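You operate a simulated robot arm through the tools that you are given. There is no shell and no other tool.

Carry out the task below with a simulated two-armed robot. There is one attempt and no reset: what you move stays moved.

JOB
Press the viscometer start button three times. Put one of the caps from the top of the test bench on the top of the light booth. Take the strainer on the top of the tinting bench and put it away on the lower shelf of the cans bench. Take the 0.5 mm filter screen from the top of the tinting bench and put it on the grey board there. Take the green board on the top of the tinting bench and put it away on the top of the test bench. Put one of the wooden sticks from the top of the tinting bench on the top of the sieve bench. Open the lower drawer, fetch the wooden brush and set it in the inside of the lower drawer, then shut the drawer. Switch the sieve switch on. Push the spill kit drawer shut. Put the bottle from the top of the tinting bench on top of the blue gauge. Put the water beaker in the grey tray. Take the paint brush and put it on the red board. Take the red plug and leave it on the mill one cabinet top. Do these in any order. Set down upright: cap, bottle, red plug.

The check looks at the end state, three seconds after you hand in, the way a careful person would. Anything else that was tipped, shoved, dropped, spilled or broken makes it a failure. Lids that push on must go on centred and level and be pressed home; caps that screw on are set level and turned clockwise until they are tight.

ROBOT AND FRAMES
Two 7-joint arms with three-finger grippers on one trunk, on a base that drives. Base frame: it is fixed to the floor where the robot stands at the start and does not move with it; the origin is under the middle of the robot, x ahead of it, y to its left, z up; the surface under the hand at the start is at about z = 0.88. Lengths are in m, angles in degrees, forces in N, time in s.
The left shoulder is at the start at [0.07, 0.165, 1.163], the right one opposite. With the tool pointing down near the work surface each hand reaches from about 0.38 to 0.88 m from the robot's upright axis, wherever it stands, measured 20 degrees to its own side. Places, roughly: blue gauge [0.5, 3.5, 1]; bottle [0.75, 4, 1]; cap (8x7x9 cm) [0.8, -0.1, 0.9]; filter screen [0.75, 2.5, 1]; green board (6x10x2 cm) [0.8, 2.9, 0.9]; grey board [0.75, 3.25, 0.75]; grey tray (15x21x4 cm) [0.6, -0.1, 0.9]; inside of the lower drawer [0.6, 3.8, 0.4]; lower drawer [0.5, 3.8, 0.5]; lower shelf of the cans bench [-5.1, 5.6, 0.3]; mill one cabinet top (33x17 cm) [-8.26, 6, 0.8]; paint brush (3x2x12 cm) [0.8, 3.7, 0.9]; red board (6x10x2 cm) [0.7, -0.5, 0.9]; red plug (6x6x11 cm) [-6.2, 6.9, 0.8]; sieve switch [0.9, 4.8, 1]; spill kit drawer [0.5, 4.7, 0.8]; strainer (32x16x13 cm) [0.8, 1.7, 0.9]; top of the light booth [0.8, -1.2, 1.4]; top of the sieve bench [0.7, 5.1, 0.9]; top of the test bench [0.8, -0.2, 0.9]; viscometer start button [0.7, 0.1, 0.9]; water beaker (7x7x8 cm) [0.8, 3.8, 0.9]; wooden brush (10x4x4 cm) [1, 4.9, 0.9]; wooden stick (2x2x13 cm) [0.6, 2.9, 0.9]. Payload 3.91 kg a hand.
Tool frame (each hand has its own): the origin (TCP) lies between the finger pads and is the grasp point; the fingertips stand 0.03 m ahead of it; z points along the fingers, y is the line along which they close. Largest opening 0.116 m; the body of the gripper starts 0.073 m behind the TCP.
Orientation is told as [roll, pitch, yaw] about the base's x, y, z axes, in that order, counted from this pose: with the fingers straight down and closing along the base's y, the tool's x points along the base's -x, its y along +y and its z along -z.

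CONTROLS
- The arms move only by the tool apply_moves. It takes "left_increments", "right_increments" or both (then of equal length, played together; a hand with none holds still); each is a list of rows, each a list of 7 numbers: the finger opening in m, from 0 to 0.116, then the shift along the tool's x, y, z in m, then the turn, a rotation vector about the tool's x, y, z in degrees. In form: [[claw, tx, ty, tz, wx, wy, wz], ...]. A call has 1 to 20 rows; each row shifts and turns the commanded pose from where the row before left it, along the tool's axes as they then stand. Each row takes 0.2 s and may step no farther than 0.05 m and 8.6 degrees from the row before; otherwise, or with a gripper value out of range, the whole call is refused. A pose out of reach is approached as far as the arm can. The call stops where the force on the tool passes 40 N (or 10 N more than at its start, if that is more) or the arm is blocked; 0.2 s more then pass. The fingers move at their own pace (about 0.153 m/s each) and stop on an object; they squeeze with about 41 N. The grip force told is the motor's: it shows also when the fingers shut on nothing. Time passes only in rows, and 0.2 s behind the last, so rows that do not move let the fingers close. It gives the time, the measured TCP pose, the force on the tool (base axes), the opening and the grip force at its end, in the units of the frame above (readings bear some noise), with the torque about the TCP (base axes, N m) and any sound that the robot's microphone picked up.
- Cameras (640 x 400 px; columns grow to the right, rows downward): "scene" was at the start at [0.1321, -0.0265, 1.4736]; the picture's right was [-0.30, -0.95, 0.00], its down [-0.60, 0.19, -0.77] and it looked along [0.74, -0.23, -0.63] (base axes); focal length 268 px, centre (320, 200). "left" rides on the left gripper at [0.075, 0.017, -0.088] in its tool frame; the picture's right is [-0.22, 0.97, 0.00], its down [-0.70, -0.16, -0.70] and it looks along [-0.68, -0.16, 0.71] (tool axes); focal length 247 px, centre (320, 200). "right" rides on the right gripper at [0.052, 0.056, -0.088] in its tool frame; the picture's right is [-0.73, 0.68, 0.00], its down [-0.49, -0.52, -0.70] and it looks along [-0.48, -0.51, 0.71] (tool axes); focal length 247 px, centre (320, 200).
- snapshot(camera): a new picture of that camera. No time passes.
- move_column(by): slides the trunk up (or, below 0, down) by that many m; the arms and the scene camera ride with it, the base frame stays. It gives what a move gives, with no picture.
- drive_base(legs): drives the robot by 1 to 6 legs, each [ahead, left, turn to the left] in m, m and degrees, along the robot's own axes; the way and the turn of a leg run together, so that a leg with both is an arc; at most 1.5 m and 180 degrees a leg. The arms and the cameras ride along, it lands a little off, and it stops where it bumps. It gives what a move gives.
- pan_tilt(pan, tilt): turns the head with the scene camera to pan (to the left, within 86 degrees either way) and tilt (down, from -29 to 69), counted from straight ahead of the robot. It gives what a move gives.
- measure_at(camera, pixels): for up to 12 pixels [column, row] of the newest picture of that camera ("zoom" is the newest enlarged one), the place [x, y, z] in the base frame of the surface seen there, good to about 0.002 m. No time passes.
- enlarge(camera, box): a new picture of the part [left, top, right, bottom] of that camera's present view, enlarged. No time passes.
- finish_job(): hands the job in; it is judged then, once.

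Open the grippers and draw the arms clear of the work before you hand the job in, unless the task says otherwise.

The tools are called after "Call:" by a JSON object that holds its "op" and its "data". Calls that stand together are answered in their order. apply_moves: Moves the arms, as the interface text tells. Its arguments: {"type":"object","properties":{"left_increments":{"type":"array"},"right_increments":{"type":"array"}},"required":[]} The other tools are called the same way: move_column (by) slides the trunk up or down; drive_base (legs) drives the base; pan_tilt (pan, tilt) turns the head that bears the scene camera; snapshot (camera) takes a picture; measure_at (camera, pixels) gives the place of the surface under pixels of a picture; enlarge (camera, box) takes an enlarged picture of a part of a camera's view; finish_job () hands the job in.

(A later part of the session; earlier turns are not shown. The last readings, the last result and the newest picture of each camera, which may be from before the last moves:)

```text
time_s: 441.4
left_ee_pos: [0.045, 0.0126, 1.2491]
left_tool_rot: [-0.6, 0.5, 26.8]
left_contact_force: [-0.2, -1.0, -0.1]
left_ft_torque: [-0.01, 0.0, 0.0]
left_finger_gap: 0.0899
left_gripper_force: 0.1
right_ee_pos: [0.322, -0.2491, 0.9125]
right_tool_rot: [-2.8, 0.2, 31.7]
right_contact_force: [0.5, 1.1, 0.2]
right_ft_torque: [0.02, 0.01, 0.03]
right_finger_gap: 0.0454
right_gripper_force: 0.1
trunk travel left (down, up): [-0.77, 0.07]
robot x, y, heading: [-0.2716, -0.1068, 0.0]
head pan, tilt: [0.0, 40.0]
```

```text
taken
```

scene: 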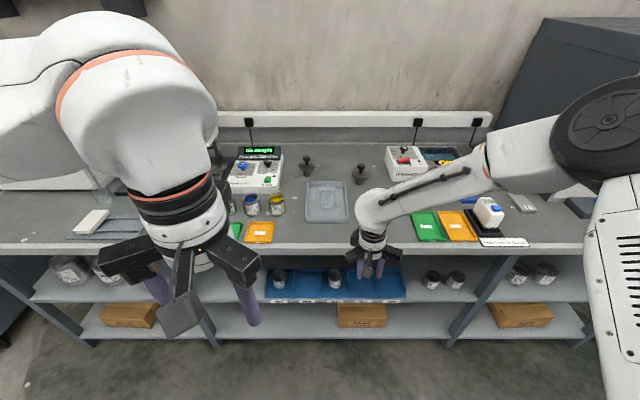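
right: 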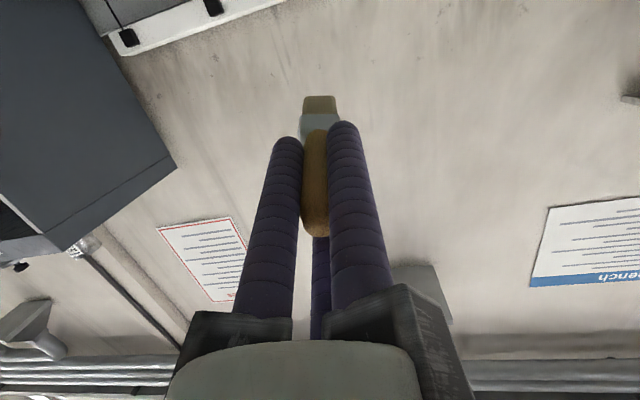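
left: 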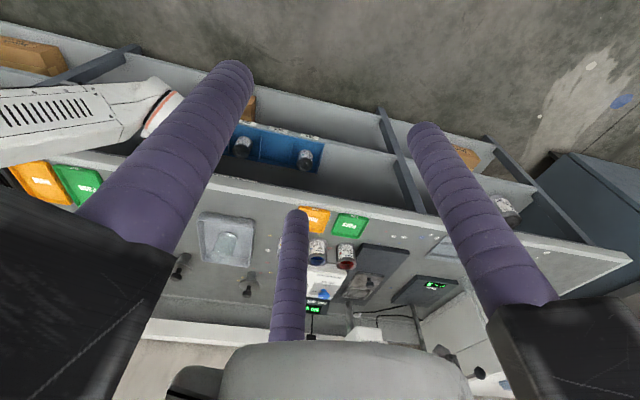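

I raise the hand, level it and turn to yaw ≈ 0 for a top grasp, then look at the brush.

Call:
{"op": "apply_moves", "data": {"right_increments": [[0.045, 0, 0, -0.03, -2.38, -1.47, 0], [0.06, 0, 0, -0.045, 0, 0, 0], [0.07, 0, 0, -0.045, 0, 0, 0], [0.07, 0, 0, -0.045, 0, 0, 0], [0.07, 0, 0, -0.045, 0, 0, 0], [0.07, 0, 0, -0.04, 0, 0, 7.9], [0.07, 0, 0, 0, 0, 0, 7.9], [0.07, 0, 0, 0, 0, 0, 7.9], [0.07, 0, 0, 0, 0, 0, 7.9], [0.07, 0, 0, 0, 0, 0, 0]]}}

Call:
{"op": "snapshot", "data": {"camera": "scene"}}

Call:
{"op": "enlarge", "data": {"camera": "scene", "box": [330, 190, 430, 250]}}

```text
time_s: 443.6
left_ee_pos: [0.0454, 0.0136, 1.251]
left_tool_rot: [-0.6, 0.6, 26.8]
left_contact_force: [0.9, 0.0, 0.5]
left_ft_torque: [-0.04, 0.0, -0.01]
left_finger_gap: 0.0901
left_gripper_force: 0.1
right_ee_pos: [0.3184, -0.2484, 1.1618]
right_tool_rot: [0.2, -1.3, 0.1]
right_contact_force: [0.0, -0.2, 0.4]
right_ft_torque: [0.0, -0.01, 0.0]
right_finger_gap: 0.0697
right_gripper_force: 0.1
trunk travel left (down, up): [-0.77, 0.07]
robot x, y, heading: [-0.2712, -0.1096, -0.1]
head pan, tilt: [0.0, 40.0]
```

```text
taken
```

scene: 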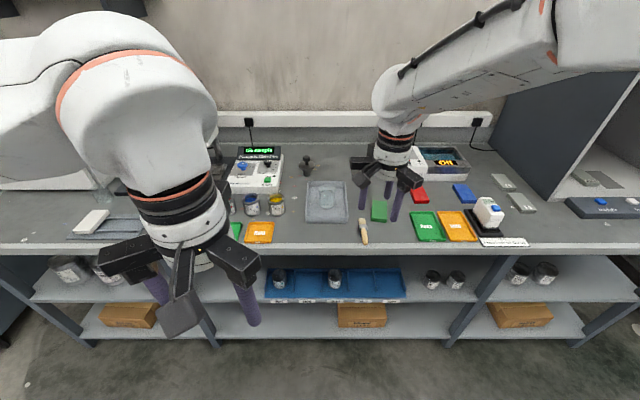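

```text
6.40 times, centred on (380, 220) of scene
```

zoom: 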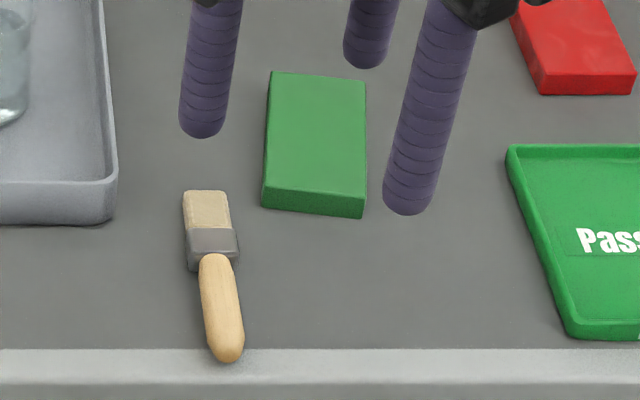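

I measure the brush on the enlarged picture: bristle tip (207,195), ferrule (212,240), handle (218,300), handle end (228,355).

Call:
{"op": "measure_at", "data": {"camera": "zoom", "pixels": [[207, 195], [206, 215], [190, 245], [235, 243], [213, 235], [205, 290], [236, 290], [220, 300], [226, 350], [210, 262], [217, 270]]}}

```text
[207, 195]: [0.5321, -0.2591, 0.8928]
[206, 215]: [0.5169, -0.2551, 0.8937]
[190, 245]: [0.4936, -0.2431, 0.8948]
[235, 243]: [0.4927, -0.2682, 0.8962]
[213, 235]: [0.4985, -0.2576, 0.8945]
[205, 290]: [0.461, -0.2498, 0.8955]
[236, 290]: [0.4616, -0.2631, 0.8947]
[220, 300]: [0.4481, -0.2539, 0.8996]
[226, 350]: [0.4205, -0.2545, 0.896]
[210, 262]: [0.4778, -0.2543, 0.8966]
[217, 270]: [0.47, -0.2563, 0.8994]
```

The brush lies along x at y≈−0.256; handle x 0.42–0.478. I align the right hand at (0.45, −0.262) and descend partway.

Call:
{"op": "apply_moves", "data": {"right_increments": [[0.06, -0.0439, -0.0045, 0, 0, 1.3, 0], [0.06, -0.0439, -0.0045, 0, 0, 0, 0], [0.06, -0.0439, -0.0045, 0, 0, 0, 0], [0.06, 0, 0, 0.045, 0, 0, 0], [0.06, 0, 0, 0.045, 0, 0, 0], [0.06, 0, 0, 0.045, 0, 0, 0], [0.06, 0, 0, 0.045, 0, 0, 0], [0.06, 0, 0, 0, 0, 0, 0]]}}

Call:
{"op": "snapshot", "data": {"camera": "right"}}

```text
time_s: 445.4
left_ee_pos: [0.044, 0.0129, 1.2518]
left_tool_rot: [-0.6, 0.5, 26.9]
left_contact_force: [0.7, 0.7, -0.4]
left_ft_torque: [0.02, 0.01, 0.02]
left_finger_gap: 0.0901
left_gripper_force: 0.0
right_ee_pos: [0.4474, -0.2603, 0.9803]
right_tool_rot: [0.2, 0.1, 0.0]
right_contact_force: [-0.5, 0.9, -0.1]
right_ft_torque: [0.02, -0.01, -0.01]
right_finger_gap: 0.06
right_gripper_force: 0.0
trunk travel left (down, up): [-0.77, 0.07]
robot x, y, heading: [-0.271, -0.1117, -0.3]
head pan, tilt: [0.0, 40.0]
```

```text
taken
```

right: 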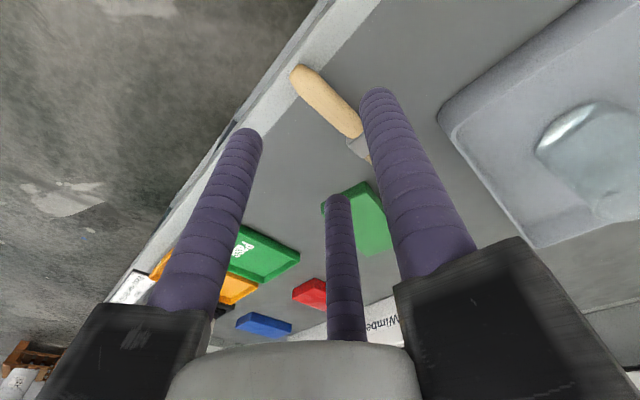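

I verify the handle position from the hand camera: (300,72), (325,100), (352,130).

Call:
{"op": "measure_at", "data": {"camera": "right", "pixels": [[303, 76], [325, 101], [348, 128], [318, 108], [333, 92], [357, 146]]}}

```text
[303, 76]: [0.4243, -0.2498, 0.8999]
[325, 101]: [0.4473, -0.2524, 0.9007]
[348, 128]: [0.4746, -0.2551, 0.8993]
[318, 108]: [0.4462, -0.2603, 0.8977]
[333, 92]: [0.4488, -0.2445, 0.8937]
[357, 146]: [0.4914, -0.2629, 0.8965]
```

Handle centre at x=0.4475 is y≈−0.2525, brush yaw ≈ −6°. I match the yaw, descend to z≈0.911 and close.

Call:
{"op": "apply_moves", "data": {"right_increments": [[0.06, 0, 0.001, 0.03, 0, 0, 5.5], [0.06, 0, 0, 0.025, 0, 0, 0], [0.06, 0, 0, 0.012, 0, 0, 0], [0.06, 0, 0, 0.003, 0, 0, 0], [0.06, 0, 0, 0, 0, 0, 0]]}}

Call:
{"op": "snapshot", "data": {"camera": "right"}}

Call:
{"op": "apply_moves", "data": {"right_increments": [[0.05, 0, 0, 0, 0, 0, 0], [0.042, 0, 0, 0, 0, 0, 0], [0.035, 0, 0, 0, 0, 0, 0], [0.03, 0, 0, 0, 0, 0, 0], [0.022, 0, 0, 0, 0, 0, 0], [0.015, 0, 0, 0, 0, 0, 0], [0.015, 0, 0, 0, 0, 0, 0]]}}

Call:
{"op": "snapshot", "data": {"camera": "right"}}

```text
time_s: 446.6
left_ee_pos: [0.045, 0.0129, 1.2511]
left_tool_rot: [-0.6, 0.4, 26.8]
left_contact_force: [0.2, -0.2, -0.7]
left_ft_torque: [0.0, 0.0, -0.03]
left_finger_gap: 0.09
left_gripper_force: 0.3
right_ee_pos: [0.4497, -0.2591, 0.9118]
right_tool_rot: [0.1, 0.0, -5.4]
right_contact_force: [-1.0, -0.5, 0.2]
right_ft_torque: [-0.01, 0.01, 0.02]
right_finger_gap: 0.0599
right_gripper_force: 0.1
trunk travel left (down, up): [-0.77, 0.07]
robot x, y, heading: [-0.2761, -0.1074, 0.0]
head pan, tilt: [0.0, 40.0]
```

```text
taken
```

right: 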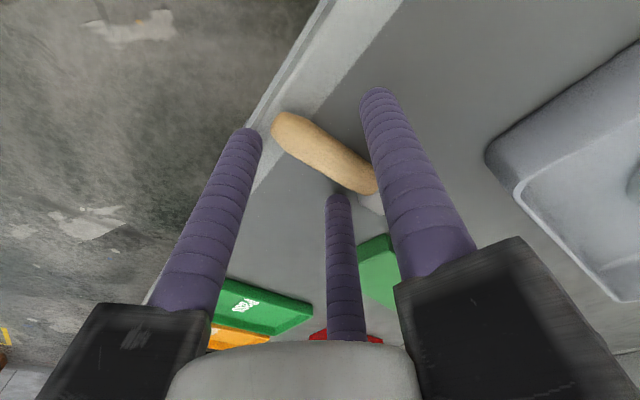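

```text
time_s: 448.2
left_ee_pos: [0.0447, 0.0131, 1.2503]
left_tool_rot: [-0.6, 0.6, 26.8]
left_contact_force: [-0.9, 1.3, -0.2]
left_ft_torque: [-0.02, 0.0, 0.02]
left_finger_gap: 0.09
left_gripper_force: 0.2
right_ee_pos: [0.4494, -0.2594, 0.9124]
right_tool_rot: [0.1, -0.1, -5.5]
right_contact_force: [-1.0, -0.2, 0.6]
right_ft_torque: [0.01, -0.06, -0.02]
right_finger_gap: 0.0283
right_gripper_force: 40.4
trunk travel left (down, up): [-0.77, 0.07]
robot x, y, heading: [-0.2767, -0.1094, 0.1]
head pan, tilt: [0.0, 40.0]
```

```text
taken
```

right: 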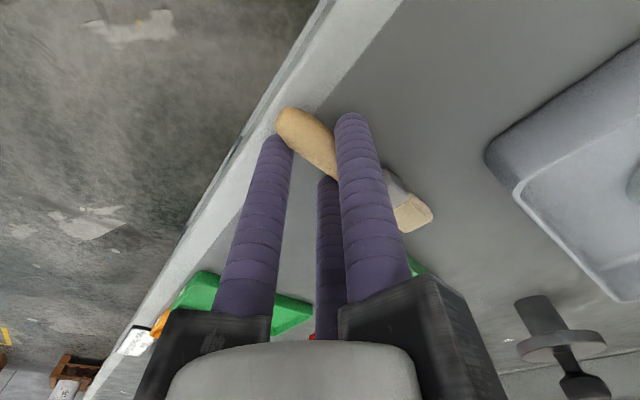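

Gripped at 0.028 m. I lift the brush and then drive closer to the red board.

Call:
{"op": "apply_moves", "data": {"right_increments": [[0.015, 0, 0, -0.01, 0, 0, 0], [0.015, 0, 0, -0.02, 0, 0, 0], [0.015, 0, 0, -0.04, 0, 0, 0], [0.015, 0, 0, -0.045, 0, 0, 0], [0.015, 0, 0, -0.045, 0, 0, 0], [0.015, 0, 0, -0.045, 0, 0, 0], [0.015, 0, 0, -0.03, 0, 0, 0], [0.015, 0, 0, 0, 0, 0, 0]]}}

Call:
{"op": "snapshot", "data": {"camera": "right"}}

Call:
{"op": "drive_base", "data": {"legs": [[0.25, -0.12, 0]]}}

Call:
{"op": "pan_tilt", "data": {"pan": -15, "tilt": 45}}

Call:
{"op": "snapshot", "data": {"camera": "scene"}}

```text
time_s: 450.0
left_ee_pos: [0.0453, 0.012, 1.2512]
left_tool_rot: [-0.7, 0.6, 26.7]
left_contact_force: [0.7, 0.4, -1.2]
left_ft_torque: [-0.03, -0.02, -0.03]
left_finger_gap: 0.0901
left_gripper_force: 0.0
right_ee_pos: [0.4502, -0.2589, 1.1475]
right_tool_rot: [0.0, 0.2, -5.4]
right_contact_force: [0.3, -0.2, -0.2]
right_ft_torque: [-0.02, 0.01, -0.04]
right_finger_gap: 0.0277
right_gripper_force: 40.6
trunk travel left (down, up): [-0.77, 0.07]
robot x, y, heading: [-0.2763, -0.112, -0.2]
head pan, tilt: [0.0, 40.0]
```

```text
taken
```

right: 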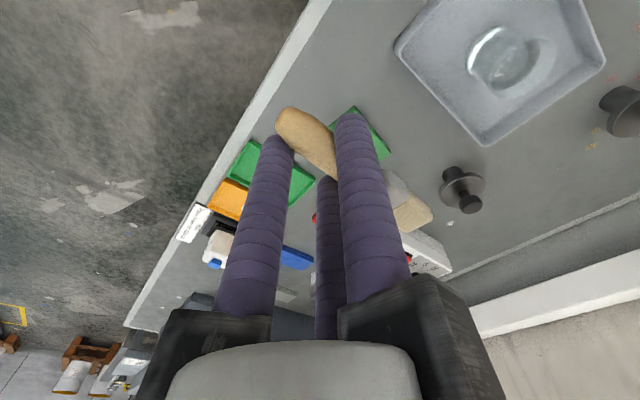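

```text
time_s: 452.0
left_ee_pos: [0.2962, -0.11, 1.2511]
left_tool_rot: [-0.5, 0.5, 26.5]
left_contact_force: [0.4, 0.7, 0.5]
left_ft_torque: [0.0, 0.0, -0.03]
left_finger_gap: 0.0899
left_gripper_force: 0.1
right_ee_pos: [0.7006, -0.3842, 1.1493]
right_tool_rot: [0.1, 0.1, -5.6]
right_contact_force: [0.2, -0.7, 0.3]
right_ft_torque: [-0.05, 0.03, 0.02]
right_finger_gap: 0.0272
right_gripper_force: 40.4
trunk travel left (down, up): [-0.77, 0.07]
robot x, y, heading: [-0.0185, -0.2334, -0.1]
head pan, tilt: [0.0, 40.0]
```

```text
time_s: 452.8
left_ee_pos: [0.2982, -0.1106, 1.251]
left_tool_rot: [-0.7, 0.6, 26.6]
left_contact_force: [0.9, -0.3, 0.6]
left_ft_torque: [-0.02, 0.0, 0.02]
left_finger_gap: 0.0901
left_gripper_force: 0.0
right_ee_pos: [0.7031, -0.3849, 1.149]
right_tool_rot: [0.1, 0.1, -5.5]
right_contact_force: [0.4, 0.1, -1.1]
right_ft_torque: [0.03, 0.0, 0.0]
right_finger_gap: 0.0275
right_gripper_force: 41.0
trunk travel left (down, up): [-0.77, 0.07]
robot x, y, heading: [-0.0226, -0.2322, -0.3]
head pan, tilt: [-15.0, 45.0]
```

```text
taken
```

scene: 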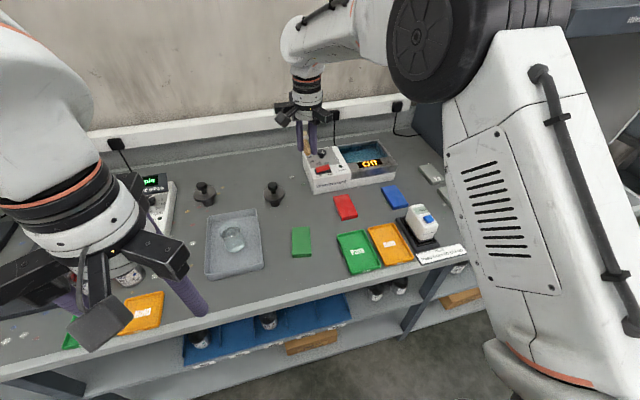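

I zoom in to measure the red board's corners.

Call:
{"op": "enlarge", "data": {"camera": "scene", "box": [310, 170, 390, 230]}}

```text
6.67 times, centred on (350, 200) of scene
```

zoom: 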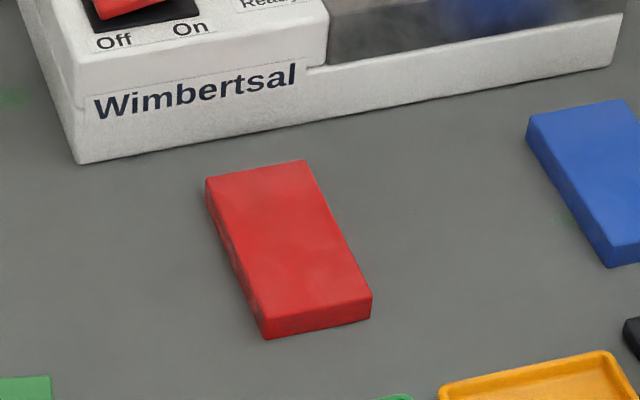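

Call:
{"op": "measure_at", "data": {"camera": "zoom", "pixels": [[210, 182], [303, 163], [368, 294], [268, 314], [288, 238], [240, 250], [335, 225], [80, 160], [320, 115], [290, 80]]}}

```text
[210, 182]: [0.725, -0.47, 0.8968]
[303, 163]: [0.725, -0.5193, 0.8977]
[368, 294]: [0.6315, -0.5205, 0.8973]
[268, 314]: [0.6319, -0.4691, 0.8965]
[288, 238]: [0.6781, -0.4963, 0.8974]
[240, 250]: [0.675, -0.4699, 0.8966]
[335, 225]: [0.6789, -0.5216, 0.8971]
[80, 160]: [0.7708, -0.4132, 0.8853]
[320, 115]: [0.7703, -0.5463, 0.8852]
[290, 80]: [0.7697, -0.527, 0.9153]
```

Red board centre (0.678, −0.495), yaw 0, top 0.897. I square the hand up, move over to (0.6505, −0.501) and descend to ~1.5 cm above.

Call:
{"op": "apply_moves", "data": {"right_increments": [[0.015, 0, 0, 0, 0, 0, -5.5], [0.015, 0.0175, -0.0387, 0, 0, 0, 0], [0.015, 0.0175, -0.0387, 0, 0, 0, 0], [0.015, 0.0175, -0.0387, 0, 0, 0, 0], [0.015, 0, 0, 0.045, 0, 0, 0], [0.015, 0, 0, 0.045, 0, 0, 0], [0.015, 0, 0, 0.045, 0, 0, 0], [0.015, 0, 0, 0.045, 0, 0, 0], [0.015, 0, 0, 0.02, 0, 0, 0], [0.015, 0, 0, 0, 0, 0, 0]]}}

Call:
{"op": "snapshot", "data": {"camera": "right"}}

Call:
{"op": "enlarge", "data": {"camera": "scene", "box": [290, 130, 410, 230]}}

```text
time_s: 455.0
left_ee_pos: [0.2971, -0.11, 1.251]
left_tool_rot: [-0.8, 0.4, 26.7]
left_contact_force: [-0.8, 0.6, 0.3]
left_ft_torque: [0.02, -0.01, -0.01]
left_finger_gap: 0.0898
left_gripper_force: 0.0
right_ee_pos: [0.6453, -0.4985, 0.9477]
right_tool_rot: [0.1, 0.0, 0.0]
right_contact_force: [0.4, 0.1, -1.2]
right_ft_torque: [-0.02, 0.0, -0.02]
right_finger_gap: 0.0275
right_gripper_force: 41.6
trunk travel left (down, up): [-0.77, 0.07]
robot x, y, heading: [-0.0161, -0.2329, 0.0]
head pan, tilt: [-15.0, 45.0]
```

```text
taken
```

right: 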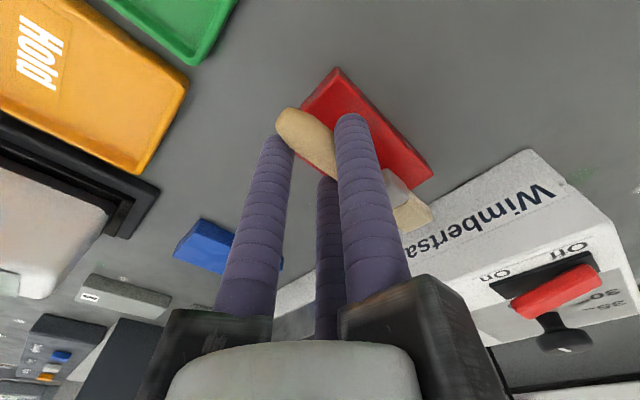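

```text
4.00 times, centred on (350, 180) of scene
```

zoom: 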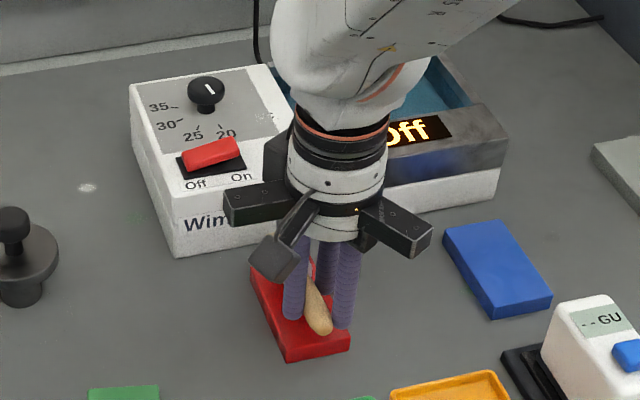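

I measure the held brush relative to the board: handle end (285,112), ferrule (395,188), bristle tip (425,212).

Call:
{"op": "measure_at", "data": {"camera": "right", "pixels": [[284, 113], [310, 135], [396, 190], [424, 212], [408, 205], [335, 72], [428, 172], [400, 150]]}}

```text
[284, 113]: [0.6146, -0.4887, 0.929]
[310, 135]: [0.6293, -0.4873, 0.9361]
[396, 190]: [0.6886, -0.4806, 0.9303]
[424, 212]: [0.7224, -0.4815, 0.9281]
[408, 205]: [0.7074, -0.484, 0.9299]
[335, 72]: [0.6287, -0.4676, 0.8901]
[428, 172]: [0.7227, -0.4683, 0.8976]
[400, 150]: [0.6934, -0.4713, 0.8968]
```

The brush axis sits ~6 mm left and 8 mm short of the board's centre. I correct and lower gently to contact.

Call:
{"op": "apply_moves", "data": {"right_increments": [[0.015, -0.008, -0.006, 0.005, 0, 0, 0], [0.015, 0, 0, 0.007, 0, 0, 0], [0.015, 0, 0, 0.003, 0, 0, 0], [0.015, 0, 0, 0.0015, 0, 0, 0], [0.015, 0, 0, 0, 0, 0, 0]]}}

Call:
{"op": "apply_moves", "data": {"right_increments": [[0.015, 0, 0, 0.0015, 0, 0, 0], [0.015, 0, 0, 0, 0, 0, 0]]}}

Call:
{"op": "snapshot", "data": {"camera": "right"}}

```text
time_s: 456.2
left_ee_pos: [0.2974, -0.1117, 1.2501]
left_tool_rot: [-0.7, 0.4, 26.5]
left_contact_force: [0.7, 0.0, 0.2]
left_ft_torque: [-0.01, 0.01, 0.02]
left_finger_gap: 0.09
left_gripper_force: 0.0
right_ee_pos: [0.6564, -0.5033, 0.931]
right_tool_rot: [0.0, 0.1, -0.1]
right_contact_force: [-0.8, 0.0, -0.6]
right_ft_torque: [0.01, 0.03, 0.0]
right_finger_gap: 0.0273
right_gripper_force: 41.7
trunk travel left (down, up): [-0.77, 0.07]
robot x, y, heading: [-0.0211, -0.2324, -0.2]
head pan, tilt: [-15.0, 45.0]
```

```text
time_s: 456.8
left_ee_pos: [0.2971, -0.1105, 1.2516]
left_tool_rot: [-0.6, 0.5, 26.6]
left_contact_force: [0.6, -0.3, 0.8]
left_ft_torque: [0.05, -0.01, 0.04]
left_finger_gap: 0.09
left_gripper_force: 0.0
right_ee_pos: [0.6579, -0.5031, 0.9301]
right_tool_rot: [0.1, 0.0, -0.2]
right_contact_force: [0.0, -0.9, 3.1]
right_ft_torque: [0.01, -0.13, -0.01]
right_finger_gap: 0.0273
right_gripper_force: 41.0
trunk travel left (down, up): [-0.77, 0.07]
robot x, y, heading: [-0.0177, -0.2315, -0.0]
head pan, tilt: [-15.0, 45.0]
```

```text
taken
```

right: 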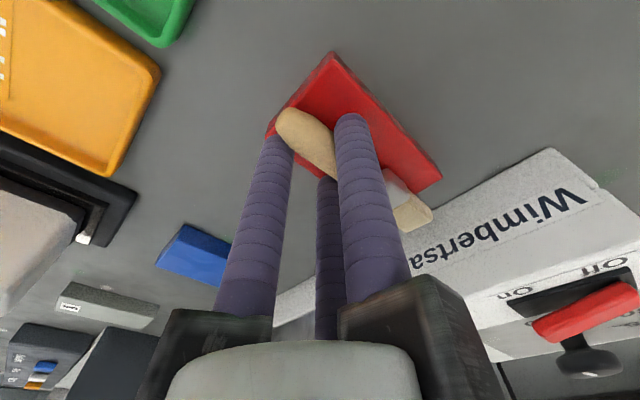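

Light contact (+3 N), with the brush centred on the board. I open slowly.

Call:
{"op": "apply_moves", "data": {"right_increments": [[0.03, 0, 0, 0, 0, 0, 0], [0.033, 0, 0, 0, 0, 0, 0], [0.037, 0, 0, 0, 0, 0, 0], [0.043, 0, 0, 0, 0, 0, 0], [0.05, 0, 0, 0, 0, 0, 0], [0.05, 0, 0, -0.01, 0, 0, 0], [0.05, 0, 0, -0.03, 0, 0, 0], [0.05, 0, 0, -0.045, 0, 0, 0], [0.05, 0, 0, -0.045, 0, 0, 0], [0.05, 0, 0, -0.045, 0, 0, 0], [0.05, 0, 0, -0.045, 0, 0, 0], [0.05, 0, 0, 0, 0, 0, 0]]}}

Call:
{"op": "snapshot", "data": {"camera": "right"}}

Call:
{"op": "enlarge", "data": {"camera": "scene", "box": [290, 150, 410, 250]}}

```text
time_s: 459.4
left_ee_pos: [0.2984, -0.1112, 1.2505]
left_tool_rot: [-0.6, 0.6, 26.6]
left_contact_force: [-0.3, -0.1, 0.7]
left_ft_torque: [0.03, 0.01, -0.01]
left_finger_gap: 0.0902
left_gripper_force: 0.1
right_ee_pos: [0.6567, -0.5067, 1.1502]
right_tool_rot: [0.1, 0.2, -0.1]
right_contact_force: [-0.5, -0.5, -0.3]
right_ft_torque: [-0.01, 0.02, 0.0]
right_finger_gap: 0.0504
right_gripper_force: 0.1
trunk travel left (down, up): [-0.77, 0.07]
robot x, y, heading: [-0.0165, -0.2302, -0.3]
head pan, tilt: [-15.0, 45.0]
```

```text
taken
```

right: 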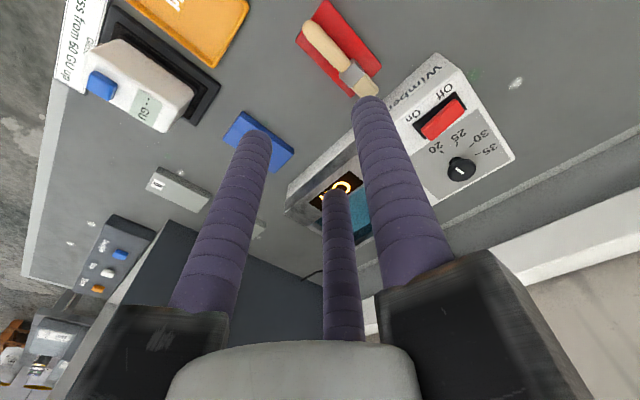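

```text
4.00 times, centred on (350, 200) of scene
```

zoom: 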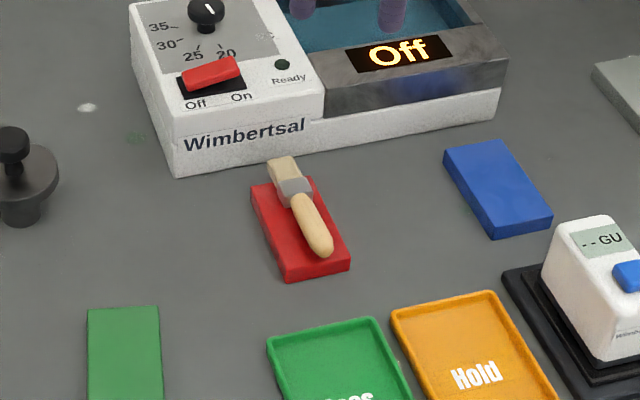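

The brush lies on the red board. Remaining are the strainer and the red plug. I retract the right hand and drive left to the strainer at about (0.8, 1.7).

Call:
{"op": "apply_moves", "data": {"right_increments": [[0.05, 0.04, 0.01, -0.02, 0, 0, 0], [0.05, 0.045, 0.01, -0.01, 0, 0, 0], [0.05, 0.045, 0.01, -0.01, 0, 0, 0], [0.05, 0.045, 0.01, -0.01, 0, 0, 0], [0.05, 0.045, 0.01, -0.01, 0, 0, 0], [0.05, 0, 0, 0, 0, 0, 0]]}}

Call:
{"op": "drive_base", "data": {"legs": [[-0.38, 0, 0], [0, 1.3, 0], [0, 0.65, 0]]}}

Call:
{"op": "pan_tilt", "data": {"pan": 0, "tilt": 35}}

Call:
{"op": "snapshot", "data": {"camera": "scene"}}

```text
time_s: 460.8
left_ee_pos: [0.2979, -0.1146, 1.2505]
left_tool_rot: [-0.3, 0.5, 26.6]
left_contact_force: [0.3, 0.0, 0.3]
left_ft_torque: [0.01, 0.03, -0.02]
left_finger_gap: 0.0902
left_gripper_force: 0.0
right_ee_pos: [0.4372, -0.4633, 1.2094]
right_tool_rot: [0.3, 0.0, -0.1]
right_contact_force: [0.8, -0.5, -0.4]
right_ft_torque: [0.09, -0.01, 0.04]
right_finger_gap: 0.0501
right_gripper_force: 0.0
trunk travel left (down, up): [-0.77, 0.07]
robot x, y, heading: [-0.0189, -0.2283, -0.0]
head pan, tilt: [-15.0, 45.0]
```

```text
time_s: 472.5
left_ee_pos: [-0.1034, 1.8389, 1.25]
left_tool_rot: [-0.5, 0.5, 27.7]
left_contact_force: [0.1, 0.2, -0.6]
left_ft_torque: [0.01, -0.03, -0.04]
left_finger_gap: 0.0902
left_gripper_force: 0.0
right_ee_pos: [0.0427, 1.492, 1.2104]
right_tool_rot: [0.2, 0.1, 1.1]
right_contact_force: [-0.3, 0.0, 1.0]
right_ft_torque: [0.04, 0.0, 0.01]
right_finger_gap: 0.0498
right_gripper_force: 0.0
trunk travel left (down, up): [-0.77, 0.07]
robot x, y, heading: [-0.4173, 1.7097, 0.9]
head pan, tilt: [-15.0, 45.0]
```

```text
time_s: 473.3
left_ee_pos: [-0.1032, 1.84, 1.2507]
left_tool_rot: [-0.6, 0.6, 27.7]
left_contact_force: [0.1, 0.0, -0.3]
left_ft_torque: [-0.04, -0.01, 0.01]
left_finger_gap: 0.0899
left_gripper_force: 0.0
right_ee_pos: [0.043, 1.4942, 1.2108]
right_tool_rot: [0.1, 0.1, 1.1]
right_contact_force: [0.1, -0.9, -0.5]
right_ft_torque: [0.0, 0.06, 0.02]
right_finger_gap: 0.0502
right_gripper_force: 0.0
trunk travel left (down, up): [-0.77, 0.07]
robot x, y, heading: [-0.4197, 1.709, 0.9]
head pan, tilt: [0.0, 35.0]
```

```text
taken
```

scene: 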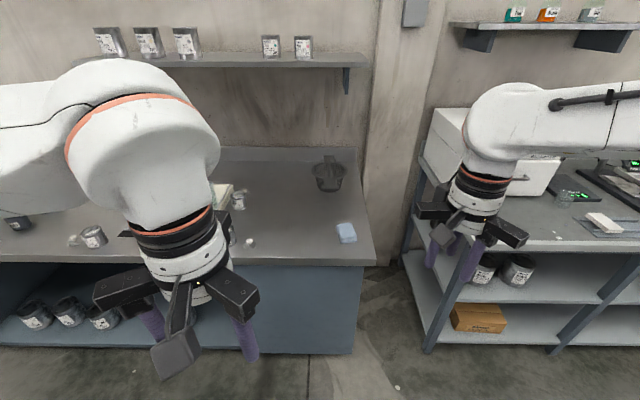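

The strainer is at (328,173). I zoom in and measure its rim and handles.

Call:
{"op": "enlarge", "data": {"camera": "scene", "box": [285, 140, 375, 210]}}

Call:
{"op": "measure_at", "data": {"camera": "scene", "pixels": [[328, 158], [329, 165], [316, 167], [342, 167], [328, 175], [328, 190], [326, 155], [330, 200], [345, 210], [340, 62], [300, 58]]}}

```text
5.71 times, centred on (330, 175) of scene
```

zoom: 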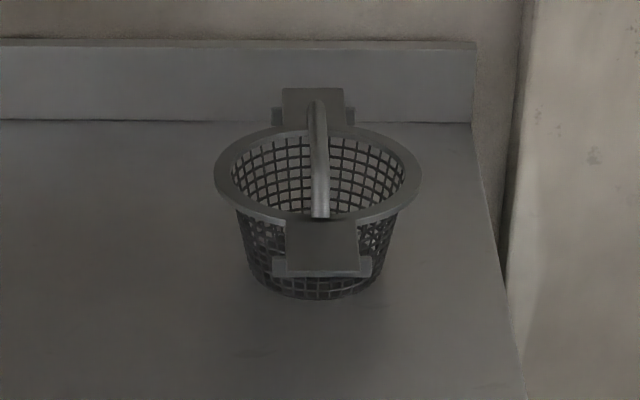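

```text
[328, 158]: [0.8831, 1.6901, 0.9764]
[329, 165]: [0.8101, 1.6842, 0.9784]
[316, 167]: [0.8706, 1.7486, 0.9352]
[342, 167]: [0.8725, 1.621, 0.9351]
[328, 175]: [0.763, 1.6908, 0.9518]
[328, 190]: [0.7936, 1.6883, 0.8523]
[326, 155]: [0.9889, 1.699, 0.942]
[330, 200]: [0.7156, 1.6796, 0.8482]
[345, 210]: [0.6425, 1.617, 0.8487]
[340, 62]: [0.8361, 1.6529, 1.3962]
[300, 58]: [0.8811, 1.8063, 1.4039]
```

The strainer has a carrying bar over its middle along x at z≈0.977, y≈1.688, basket centre (0.87, 1.686). A wall shelf is above at z≈1.39. I drive closer to (0.05, 1.85).

Call:
{"op": "drive_base", "data": {"legs": [[0.47, 0.14, -0.9]]}}

Call:
{"op": "pan_tilt", "data": {"pan": -10, "tilt": 35}}

Call:
{"op": "snapshot", "data": {"camera": "scene"}}

```text
time_s: 476.2
left_ee_pos: [0.3673, 1.9768, 1.2507]
left_tool_rot: [-0.6, 0.5, 26.8]
left_contact_force: [-0.2, 0.3, -0.3]
left_ft_torque: [0.02, -0.02, 0.0]
left_finger_gap: 0.0899
left_gripper_force: 0.0
right_ee_pos: [0.5086, 1.6288, 1.2115]
right_tool_rot: [0.2, -0.1, 0.0]
right_contact_force: [-0.3, 0.3, -0.4]
right_ft_torque: [-0.02, -0.04, -0.03]
right_finger_gap: 0.0501
right_gripper_force: 0.1
trunk travel left (down, up): [-0.77, 0.07]
robot x, y, heading: [0.0487, 1.8544, -0.2]
head pan, tilt: [0.0, 35.0]
```

```text
time_s: 476.9
left_ee_pos: [0.3689, 1.9781, 1.2526]
left_tool_rot: [-0.6, 0.6, 26.8]
left_contact_force: [-0.4, -0.4, 0.0]
left_ft_torque: [0.0, 0.04, 0.01]
left_finger_gap: 0.0899
left_gripper_force: 0.0
right_ee_pos: [0.5104, 1.6291, 1.2106]
right_tool_rot: [0.0, 0.0, 0.1]
right_contact_force: [-0.7, -0.4, 1.1]
right_ft_torque: [0.02, 0.03, 0.01]
right_finger_gap: 0.0499
right_gripper_force: 0.0
trunk travel left (down, up): [-0.77, 0.07]
robot x, y, heading: [0.0527, 1.8562, 0.0]
head pan, tilt: [-10.0, 35.0]
```

```text
taken
```

scene: 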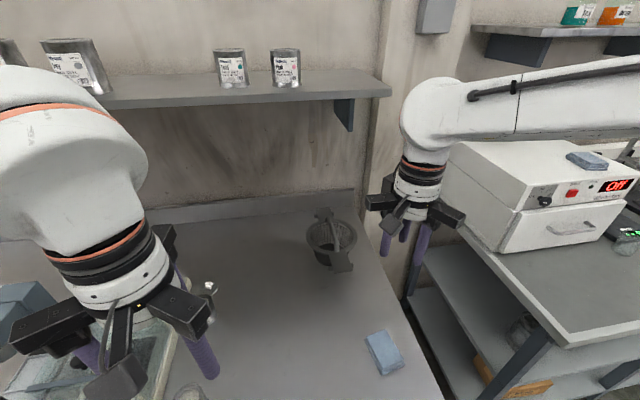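

Call:
{"op": "enlarge", "data": {"camera": "scene", "box": [285, 190, 385, 285]}}

Call:
{"op": "measure_at", "data": {"camera": "scene", "pixels": [[330, 219], [334, 235], [337, 245], [324, 212], [344, 262], [310, 235], [355, 238], [100, 100], [250, 97], [380, 88], [350, 120]]}}

```text
4.21 times, centred on (335, 238) of scene
```

zoom: 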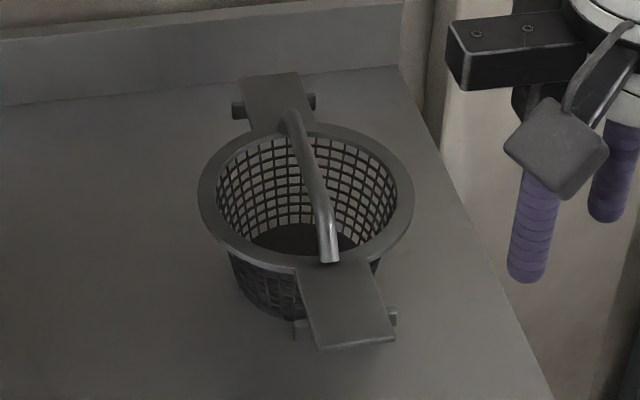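

```text
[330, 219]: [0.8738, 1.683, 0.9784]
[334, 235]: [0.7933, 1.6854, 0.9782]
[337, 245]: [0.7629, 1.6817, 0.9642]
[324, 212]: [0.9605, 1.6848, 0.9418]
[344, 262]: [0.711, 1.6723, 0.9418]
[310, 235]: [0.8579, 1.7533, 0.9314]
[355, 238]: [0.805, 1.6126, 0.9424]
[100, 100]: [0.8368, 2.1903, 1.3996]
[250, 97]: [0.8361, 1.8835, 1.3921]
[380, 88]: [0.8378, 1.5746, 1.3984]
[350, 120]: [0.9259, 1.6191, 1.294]
```

The bar is flat at z≈0.978, y≈1.684, from x≈0.79–0.88; shelf edge at x=0.836, z≈1.39. I lower to z=1.03 first, then go forward under the shelf.

Call:
{"op": "apply_moves", "data": {"right_increments": [[0.05, 0, 0.016, 0.045, 0, 0, 0], [0.05, 0, 0.016, 0.045, 0, 0, 0], [0.05, 0, 0.016, 0.045, 0, 0, 0], [0.05, 0, 0.0, 0.04, 0, 0, 0], [0.05, -0.04, 0, 0, 0, 0, 0], [0.05, -0.045, 0, 0, 0, 0, 0], [0.05, -0.045, 0, 0, 0, 0, 0], [0.05, -0.045, 0, 0, 0, 0, 0], [0.05, -0.045, 0, 0, 0, 0, 0], [0.05, -0.045, 0, 0, 0, 0, 0], [0.05, -0.04, 0, 0, 0, 0, 0], [0.05, 0, 0, 0, 0, 0, 0]]}}

Call:
{"op": "snapshot", "data": {"camera": "right"}}

Call:
{"op": "snapshot", "data": {"camera": "scene"}}

```text
time_s: 479.5
left_ee_pos: [0.3686, 1.976, 1.2511]
left_tool_rot: [-0.5, 0.5, 26.8]
left_contact_force: [-0.1, -0.2, 0.0]
left_ft_torque: [0.0, -0.02, -0.03]
left_finger_gap: 0.09
left_gripper_force: 0.0
right_ee_pos: [0.8116, 1.6773, 1.037]
right_tool_rot: [0.1, 0.1, 0.1]
right_contact_force: [-0.2, 0.2, 0.4]
right_ft_torque: [-0.03, -0.03, -0.02]
right_finger_gap: 0.05
right_gripper_force: 0.1
trunk travel left (down, up): [-0.77, 0.07]
robot x, y, heading: [0.0506, 1.8557, 0.0]
head pan, tilt: [-10.0, 35.0]
```

```text
taken
```

right: 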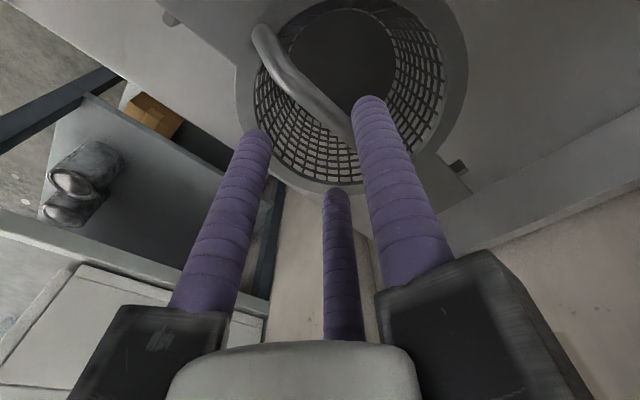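

```text
taken
```

scene: 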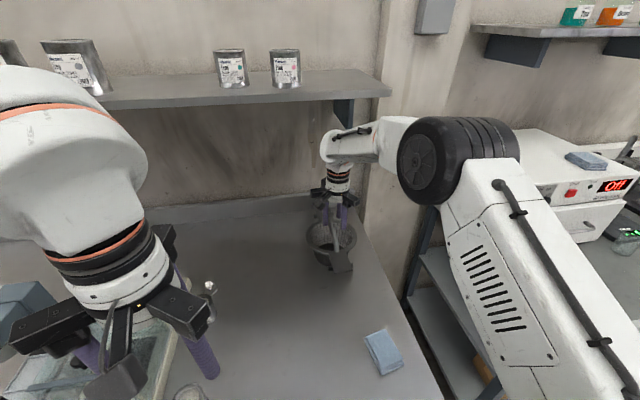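

I measure the bar from the hand camera at (270,45), (300,82), (335,115).

Call:
{"op": "measure_at", "data": {"camera": "right", "pixels": [[268, 42], [285, 68], [305, 88], [325, 104], [340, 118], [295, 90], [315, 82]]}}

```text
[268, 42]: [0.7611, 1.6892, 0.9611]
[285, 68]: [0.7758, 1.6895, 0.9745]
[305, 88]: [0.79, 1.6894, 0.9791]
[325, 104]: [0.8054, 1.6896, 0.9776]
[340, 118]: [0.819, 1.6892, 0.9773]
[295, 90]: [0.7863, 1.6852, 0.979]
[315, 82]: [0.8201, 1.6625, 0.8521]
```

Bar centre y≈1.688. I shift to (0.83, 1.6825), descend to z≈0.985 and close on the bar.

Call:
{"op": "apply_moves", "data": {"right_increments": [[0.05, -0.02, 0.005, 0, 0, 0, 0], [0.05, 0, 0, 0.02, 0, 0, 0], [0.05, 0, 0, 0.02, 0, 0, 0], [0.05, 0, 0, 0.012, 0, 0, 0], [0.05, 0, 0, 0, 0, 0, 0]]}}

Call:
{"op": "snapshot", "data": {"camera": "right"}}

Call:
{"op": "apply_moves", "data": {"right_increments": [[0.04, 0, 0, 0, 0, 0, 0], [0.03, 0, 0, 0, 0, 0, 0], [0.02, 0, 0, 0, 0, 0, 0], [0.01, 0, 0, 0, 0, 0, 0], [0.01, 0, 0, 0, 0, 0, 0]]}}

Call:
{"op": "snapshot", "data": {"camera": "right"}}

```text
time_s: 480.7
left_ee_pos: [0.3685, 1.9776, 1.2511]
left_tool_rot: [-0.6, 0.6, 26.7]
left_contact_force: [0.9, 0.8, -1.3]
left_ft_torque: [0.02, -0.01, -0.02]
left_finger_gap: 0.0901
left_gripper_force: 0.0
right_ee_pos: [0.8322, 1.6827, 0.9846]
right_tool_rot: [0.2, 0.0, 0.1]
right_contact_force: [0.3, -0.1, 0.3]
right_ft_torque: [0.01, 0.0, 0.01]
right_finger_gap: 0.0499
right_gripper_force: 0.1
trunk travel left (down, up): [-0.77, 0.07]
robot x, y, heading: [0.0493, 1.857, -0.1]
head pan, tilt: [-10.0, 35.0]
```

```text
taken
```

right: 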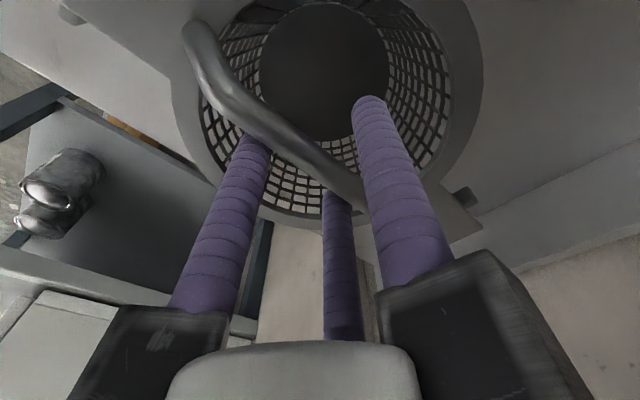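

```text
time_s: 481.9
left_ee_pos: [0.3687, 1.9781, 1.2509]
left_tool_rot: [-0.6, 0.6, 26.8]
left_contact_force: [-0.1, -1.5, 0.5]
left_ft_torque: [-0.01, -0.01, -0.01]
left_finger_gap: 0.0901
left_gripper_force: 0.0
right_ee_pos: [0.8325, 1.6833, 0.9836]
right_tool_rot: [0.1, 0.0, 0.1]
right_contact_force: [-0.6, 0.4, -0.7]
right_ft_torque: [-0.01, -0.06, -0.04]
right_finger_gap: 0.0242
right_gripper_force: 41.1
trunk travel left (down, up): [-0.77, 0.07]
robot x, y, heading: [0.0522, 1.8542, 0.3]
head pan, tilt: [-10.0, 35.0]
```

```text
taken
```

right: 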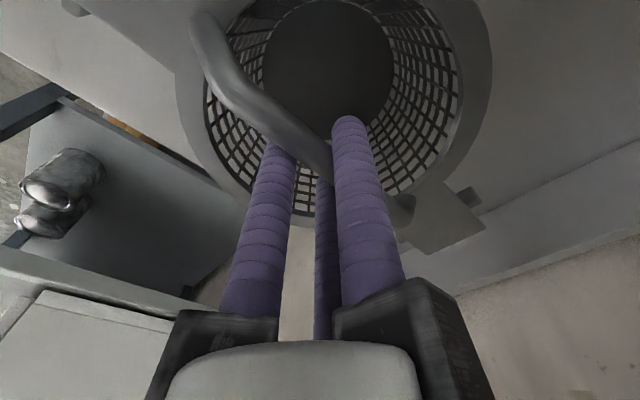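

Bar gripped at 0.024 m. I lift 5 cm slowly and check the load and balance.

Call:
{"op": "apply_moves", "data": {"right_increments": [[0.01, 0, 0, -0.005, 0, 0, 0], [0.01, 0, 0, -0.01, 0, 0, 0], [0.01, 0, 0, -0.015, 0, 0, 0], [0.01, 0, 0, -0.02, 0, 0, 0], [0.01, 0, 0, 0, 0, 0, 0]]}}

Call:
{"op": "enlarge", "data": {"camera": "scene", "box": [260, 110, 400, 290]}}

```text
time_s: 483.1
left_ee_pos: [0.3687, 1.9768, 1.2516]
left_tool_rot: [-0.5, 0.6, 26.8]
left_contact_force: [-0.4, 0.0, -0.3]
left_ft_torque: [0.03, 0.0, -0.01]
left_finger_gap: 0.0898
left_gripper_force: 0.1
right_ee_pos: [0.8338, 1.6827, 1.0325]
right_tool_rot: [0.1, 0.1, 0.1]
right_contact_force: [-1.0, 0.0, -2.1]
right_ft_torque: [-0.01, 0.02, 0.03]
right_finger_gap: 0.0242
right_gripper_force: 41.3
trunk travel left (down, up): [-0.77, 0.07]
robot x, y, heading: [0.0538, 1.858, -0.2]
head pan, tilt: [-10.0, 35.0]
```

```text
2.22 times, centred on (330, 200) of scene
```

zoom: 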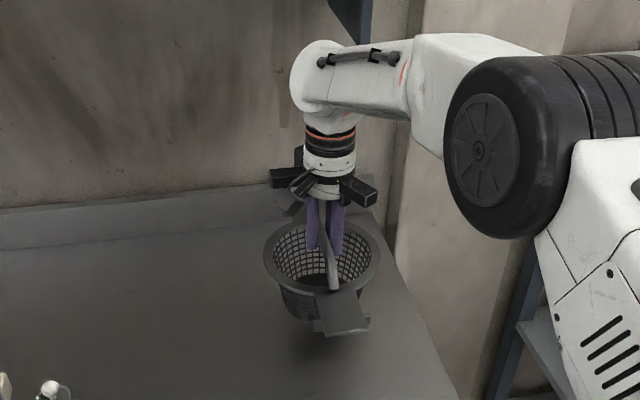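

The strainer hangs level. I pull it back from under the wall shelf, then raise it and retract.

Call:
{"op": "apply_moves", "data": {"right_increments": [[0.01, 0.02, 0, 0, 0, 0, 0], [0.01, 0.04, 0, 0, 0, 0, 0], [0.01, 0.04, 0, 0, 0, 0, 0], [0.01, 0.04, 0, 0, 0, 0, 0], [0.01, 0.04, 0, 0, 0, 0, 0], [0.01, 0.03, 0, -0.03, 0, 0, 0], [0.01, 0.03, 0, -0.03, 0, 0, 0], [0.01, 0.03, 0, -0.03, 0, 0, 0], [0.01, 0.03, -0.02, -0.03, 0, 0, 0], [0.01, 0.02, -0.02, -0.01, 0, 0, 0], [0.01, 0, 0, 0, 0, 0, 0]]}}

Call:
{"op": "snapshot", "data": {"camera": "scene"}}

```text
time_s: 485.5
left_ee_pos: [0.3678, 1.9733, 1.2517]
left_tool_rot: [-0.5, 0.5, 26.8]
left_contact_force: [0.4, -0.8, -0.5]
left_ft_torque: [0.08, 0.01, 0.0]
left_finger_gap: 0.09
left_gripper_force: 0.1
right_ee_pos: [0.5121, 1.6405, 1.1623]
right_tool_rot: [0.2, 0.0, 0.1]
right_contact_force: [-0.1, -1.0, -1.9]
right_ft_torque: [0.04, 0.03, 0.03]
right_finger_gap: 0.0239
right_gripper_force: 40.8
trunk travel left (down, up): [-0.77, 0.07]
robot x, y, heading: [0.0511, 1.8534, -0.3]
head pan, tilt: [-10.0, 35.0]
```

```text
taken
```

scene: 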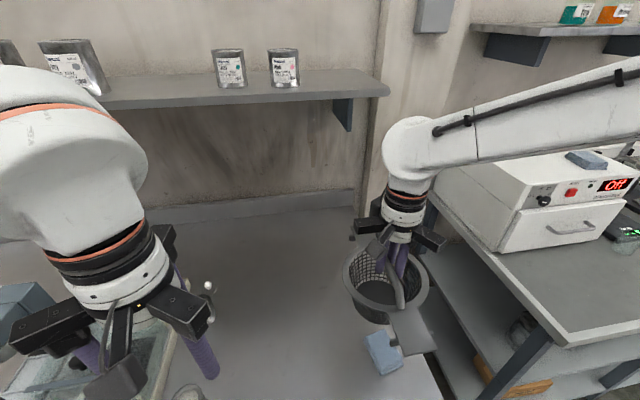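

I back away from the bench 0.75 m and turn left about 140° to face towards the cans bench, then look.

Call:
{"op": "drive_base", "data": {"legs": [[-0.75, 0, 0], [0, 0, 140]]}}

Call:
{"op": "pan_tilt", "data": {"pan": 0, "tilt": 10}}

Call:
{"op": "snapshot", "data": {"camera": "scene"}}

```text
time_s: 495.3
left_ee_pos: [-1.0243, 1.9781, 1.2514]
left_tool_rot: [-0.5, 0.5, 164.2]
left_contact_force: [0.0, 0.0, -0.2]
left_ft_torque: [0.01, -0.02, -0.01]
left_finger_gap: 0.0898
left_gripper_force: 0.1
right_ee_pos: [-0.9047, 2.3202, 1.1626]
right_tool_rot: [0.1, 0.0, 137.7]
right_contact_force: [0.1, -0.4, -2.3]
right_ft_torque: [0.02, -0.01, -0.01]
right_finger_gap: 0.0242
right_gripper_force: 40.6
trunk travel left (down, up): [-0.77, 0.07]
robot x, y, heading: [-0.706, 1.8556, 137.4]
head pan, tilt: [-10.0, 35.0]
```

```text
time_s: 496.2
left_ee_pos: [-1.0243, 1.9769, 1.2519]
left_tool_rot: [-0.6, 0.5, 164.3]
left_contact_force: [-0.5, -1.1, 0.3]
left_ft_torque: [0.04, -0.02, 0.02]
left_finger_gap: 0.09
left_gripper_force: 0.0
right_ee_pos: [-0.9048, 2.3212, 1.1624]
right_tool_rot: [0.2, -0.1, 137.6]
right_contact_force: [-0.8, -0.3, -2.0]
right_ft_torque: [0.04, -0.01, -0.01]
right_finger_gap: 0.024
right_gripper_force: 40.9
trunk travel left (down, up): [-0.77, 0.07]
robot x, y, heading: [-0.7103, 1.8532, 137.3]
head pan, tilt: [0.0, 10.0]
```

```text
taken
```

scene: 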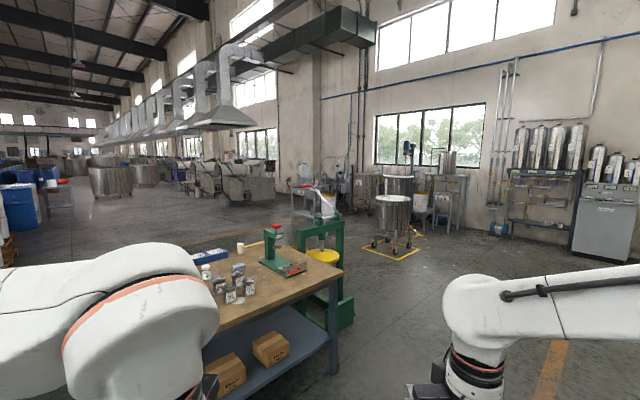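

A wooden-topped bench with cans and a blue lower shelf stands ahead. I measure it to identify whether it's the cans bench.

Call:
{"op": "measure_at", "data": {"camera": "scene", "pixels": [[300, 285], [240, 310], [310, 330], [265, 350], [225, 375], [333, 370], [325, 310], [200, 275], [260, 262], [210, 340], [340, 300], [185, 255]]}}

Call:
{"op": "enlarge", "data": {"camera": "scene", "box": [150, 200, 380, 400]}}

```text
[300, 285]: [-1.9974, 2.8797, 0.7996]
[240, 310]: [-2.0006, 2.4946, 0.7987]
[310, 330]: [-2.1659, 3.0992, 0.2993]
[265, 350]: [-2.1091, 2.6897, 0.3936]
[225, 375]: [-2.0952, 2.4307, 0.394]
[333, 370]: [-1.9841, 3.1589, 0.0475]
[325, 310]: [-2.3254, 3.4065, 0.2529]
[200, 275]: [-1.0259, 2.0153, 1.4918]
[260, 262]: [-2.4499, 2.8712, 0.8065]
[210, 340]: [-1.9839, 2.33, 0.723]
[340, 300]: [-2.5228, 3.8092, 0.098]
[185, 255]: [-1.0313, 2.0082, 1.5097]
```

```text
2.00 times, centred on (265, 300) of scene
```

zoom: 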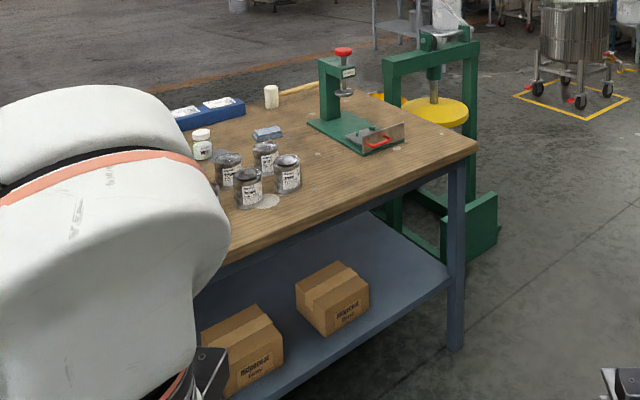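

This bench lies at x≈−2…, y≈2.3–3.1, not at the listed cans bench (−5.1, 5.6). I measure objects farther away to plan the route.

Call:
{"op": "measure_at", "data": {"camera": "scene", "pixels": [[390, 250], [330, 245], [300, 222], [320, 215], [395, 235], [245, 200], [430, 240], [445, 235], [600, 250], [280, 240], [150, 220], [500, 225]]}}

Call:
{"op": "enlarge", "data": {"camera": "scene", "box": [170, 140, 480, 270]}}

```text
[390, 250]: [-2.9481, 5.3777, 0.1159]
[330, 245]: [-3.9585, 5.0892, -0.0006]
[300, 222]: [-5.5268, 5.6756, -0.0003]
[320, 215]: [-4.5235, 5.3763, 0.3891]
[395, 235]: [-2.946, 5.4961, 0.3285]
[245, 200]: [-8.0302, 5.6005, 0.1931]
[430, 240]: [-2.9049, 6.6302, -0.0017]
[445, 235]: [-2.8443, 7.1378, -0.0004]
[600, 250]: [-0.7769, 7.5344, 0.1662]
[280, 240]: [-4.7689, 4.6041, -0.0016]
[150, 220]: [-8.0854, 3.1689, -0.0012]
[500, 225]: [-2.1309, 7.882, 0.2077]
```

```text
2.06 times, centred on (325, 205) of scene
```

zoom: 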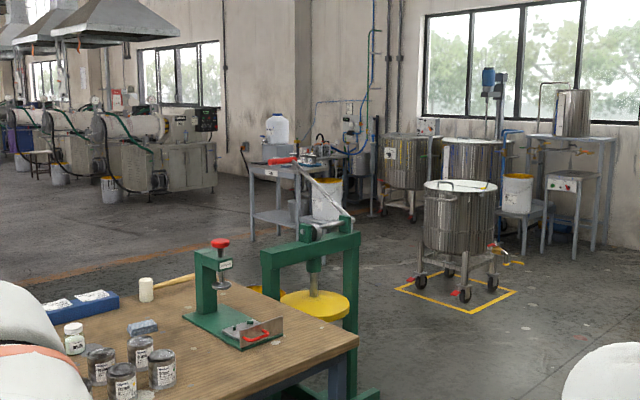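

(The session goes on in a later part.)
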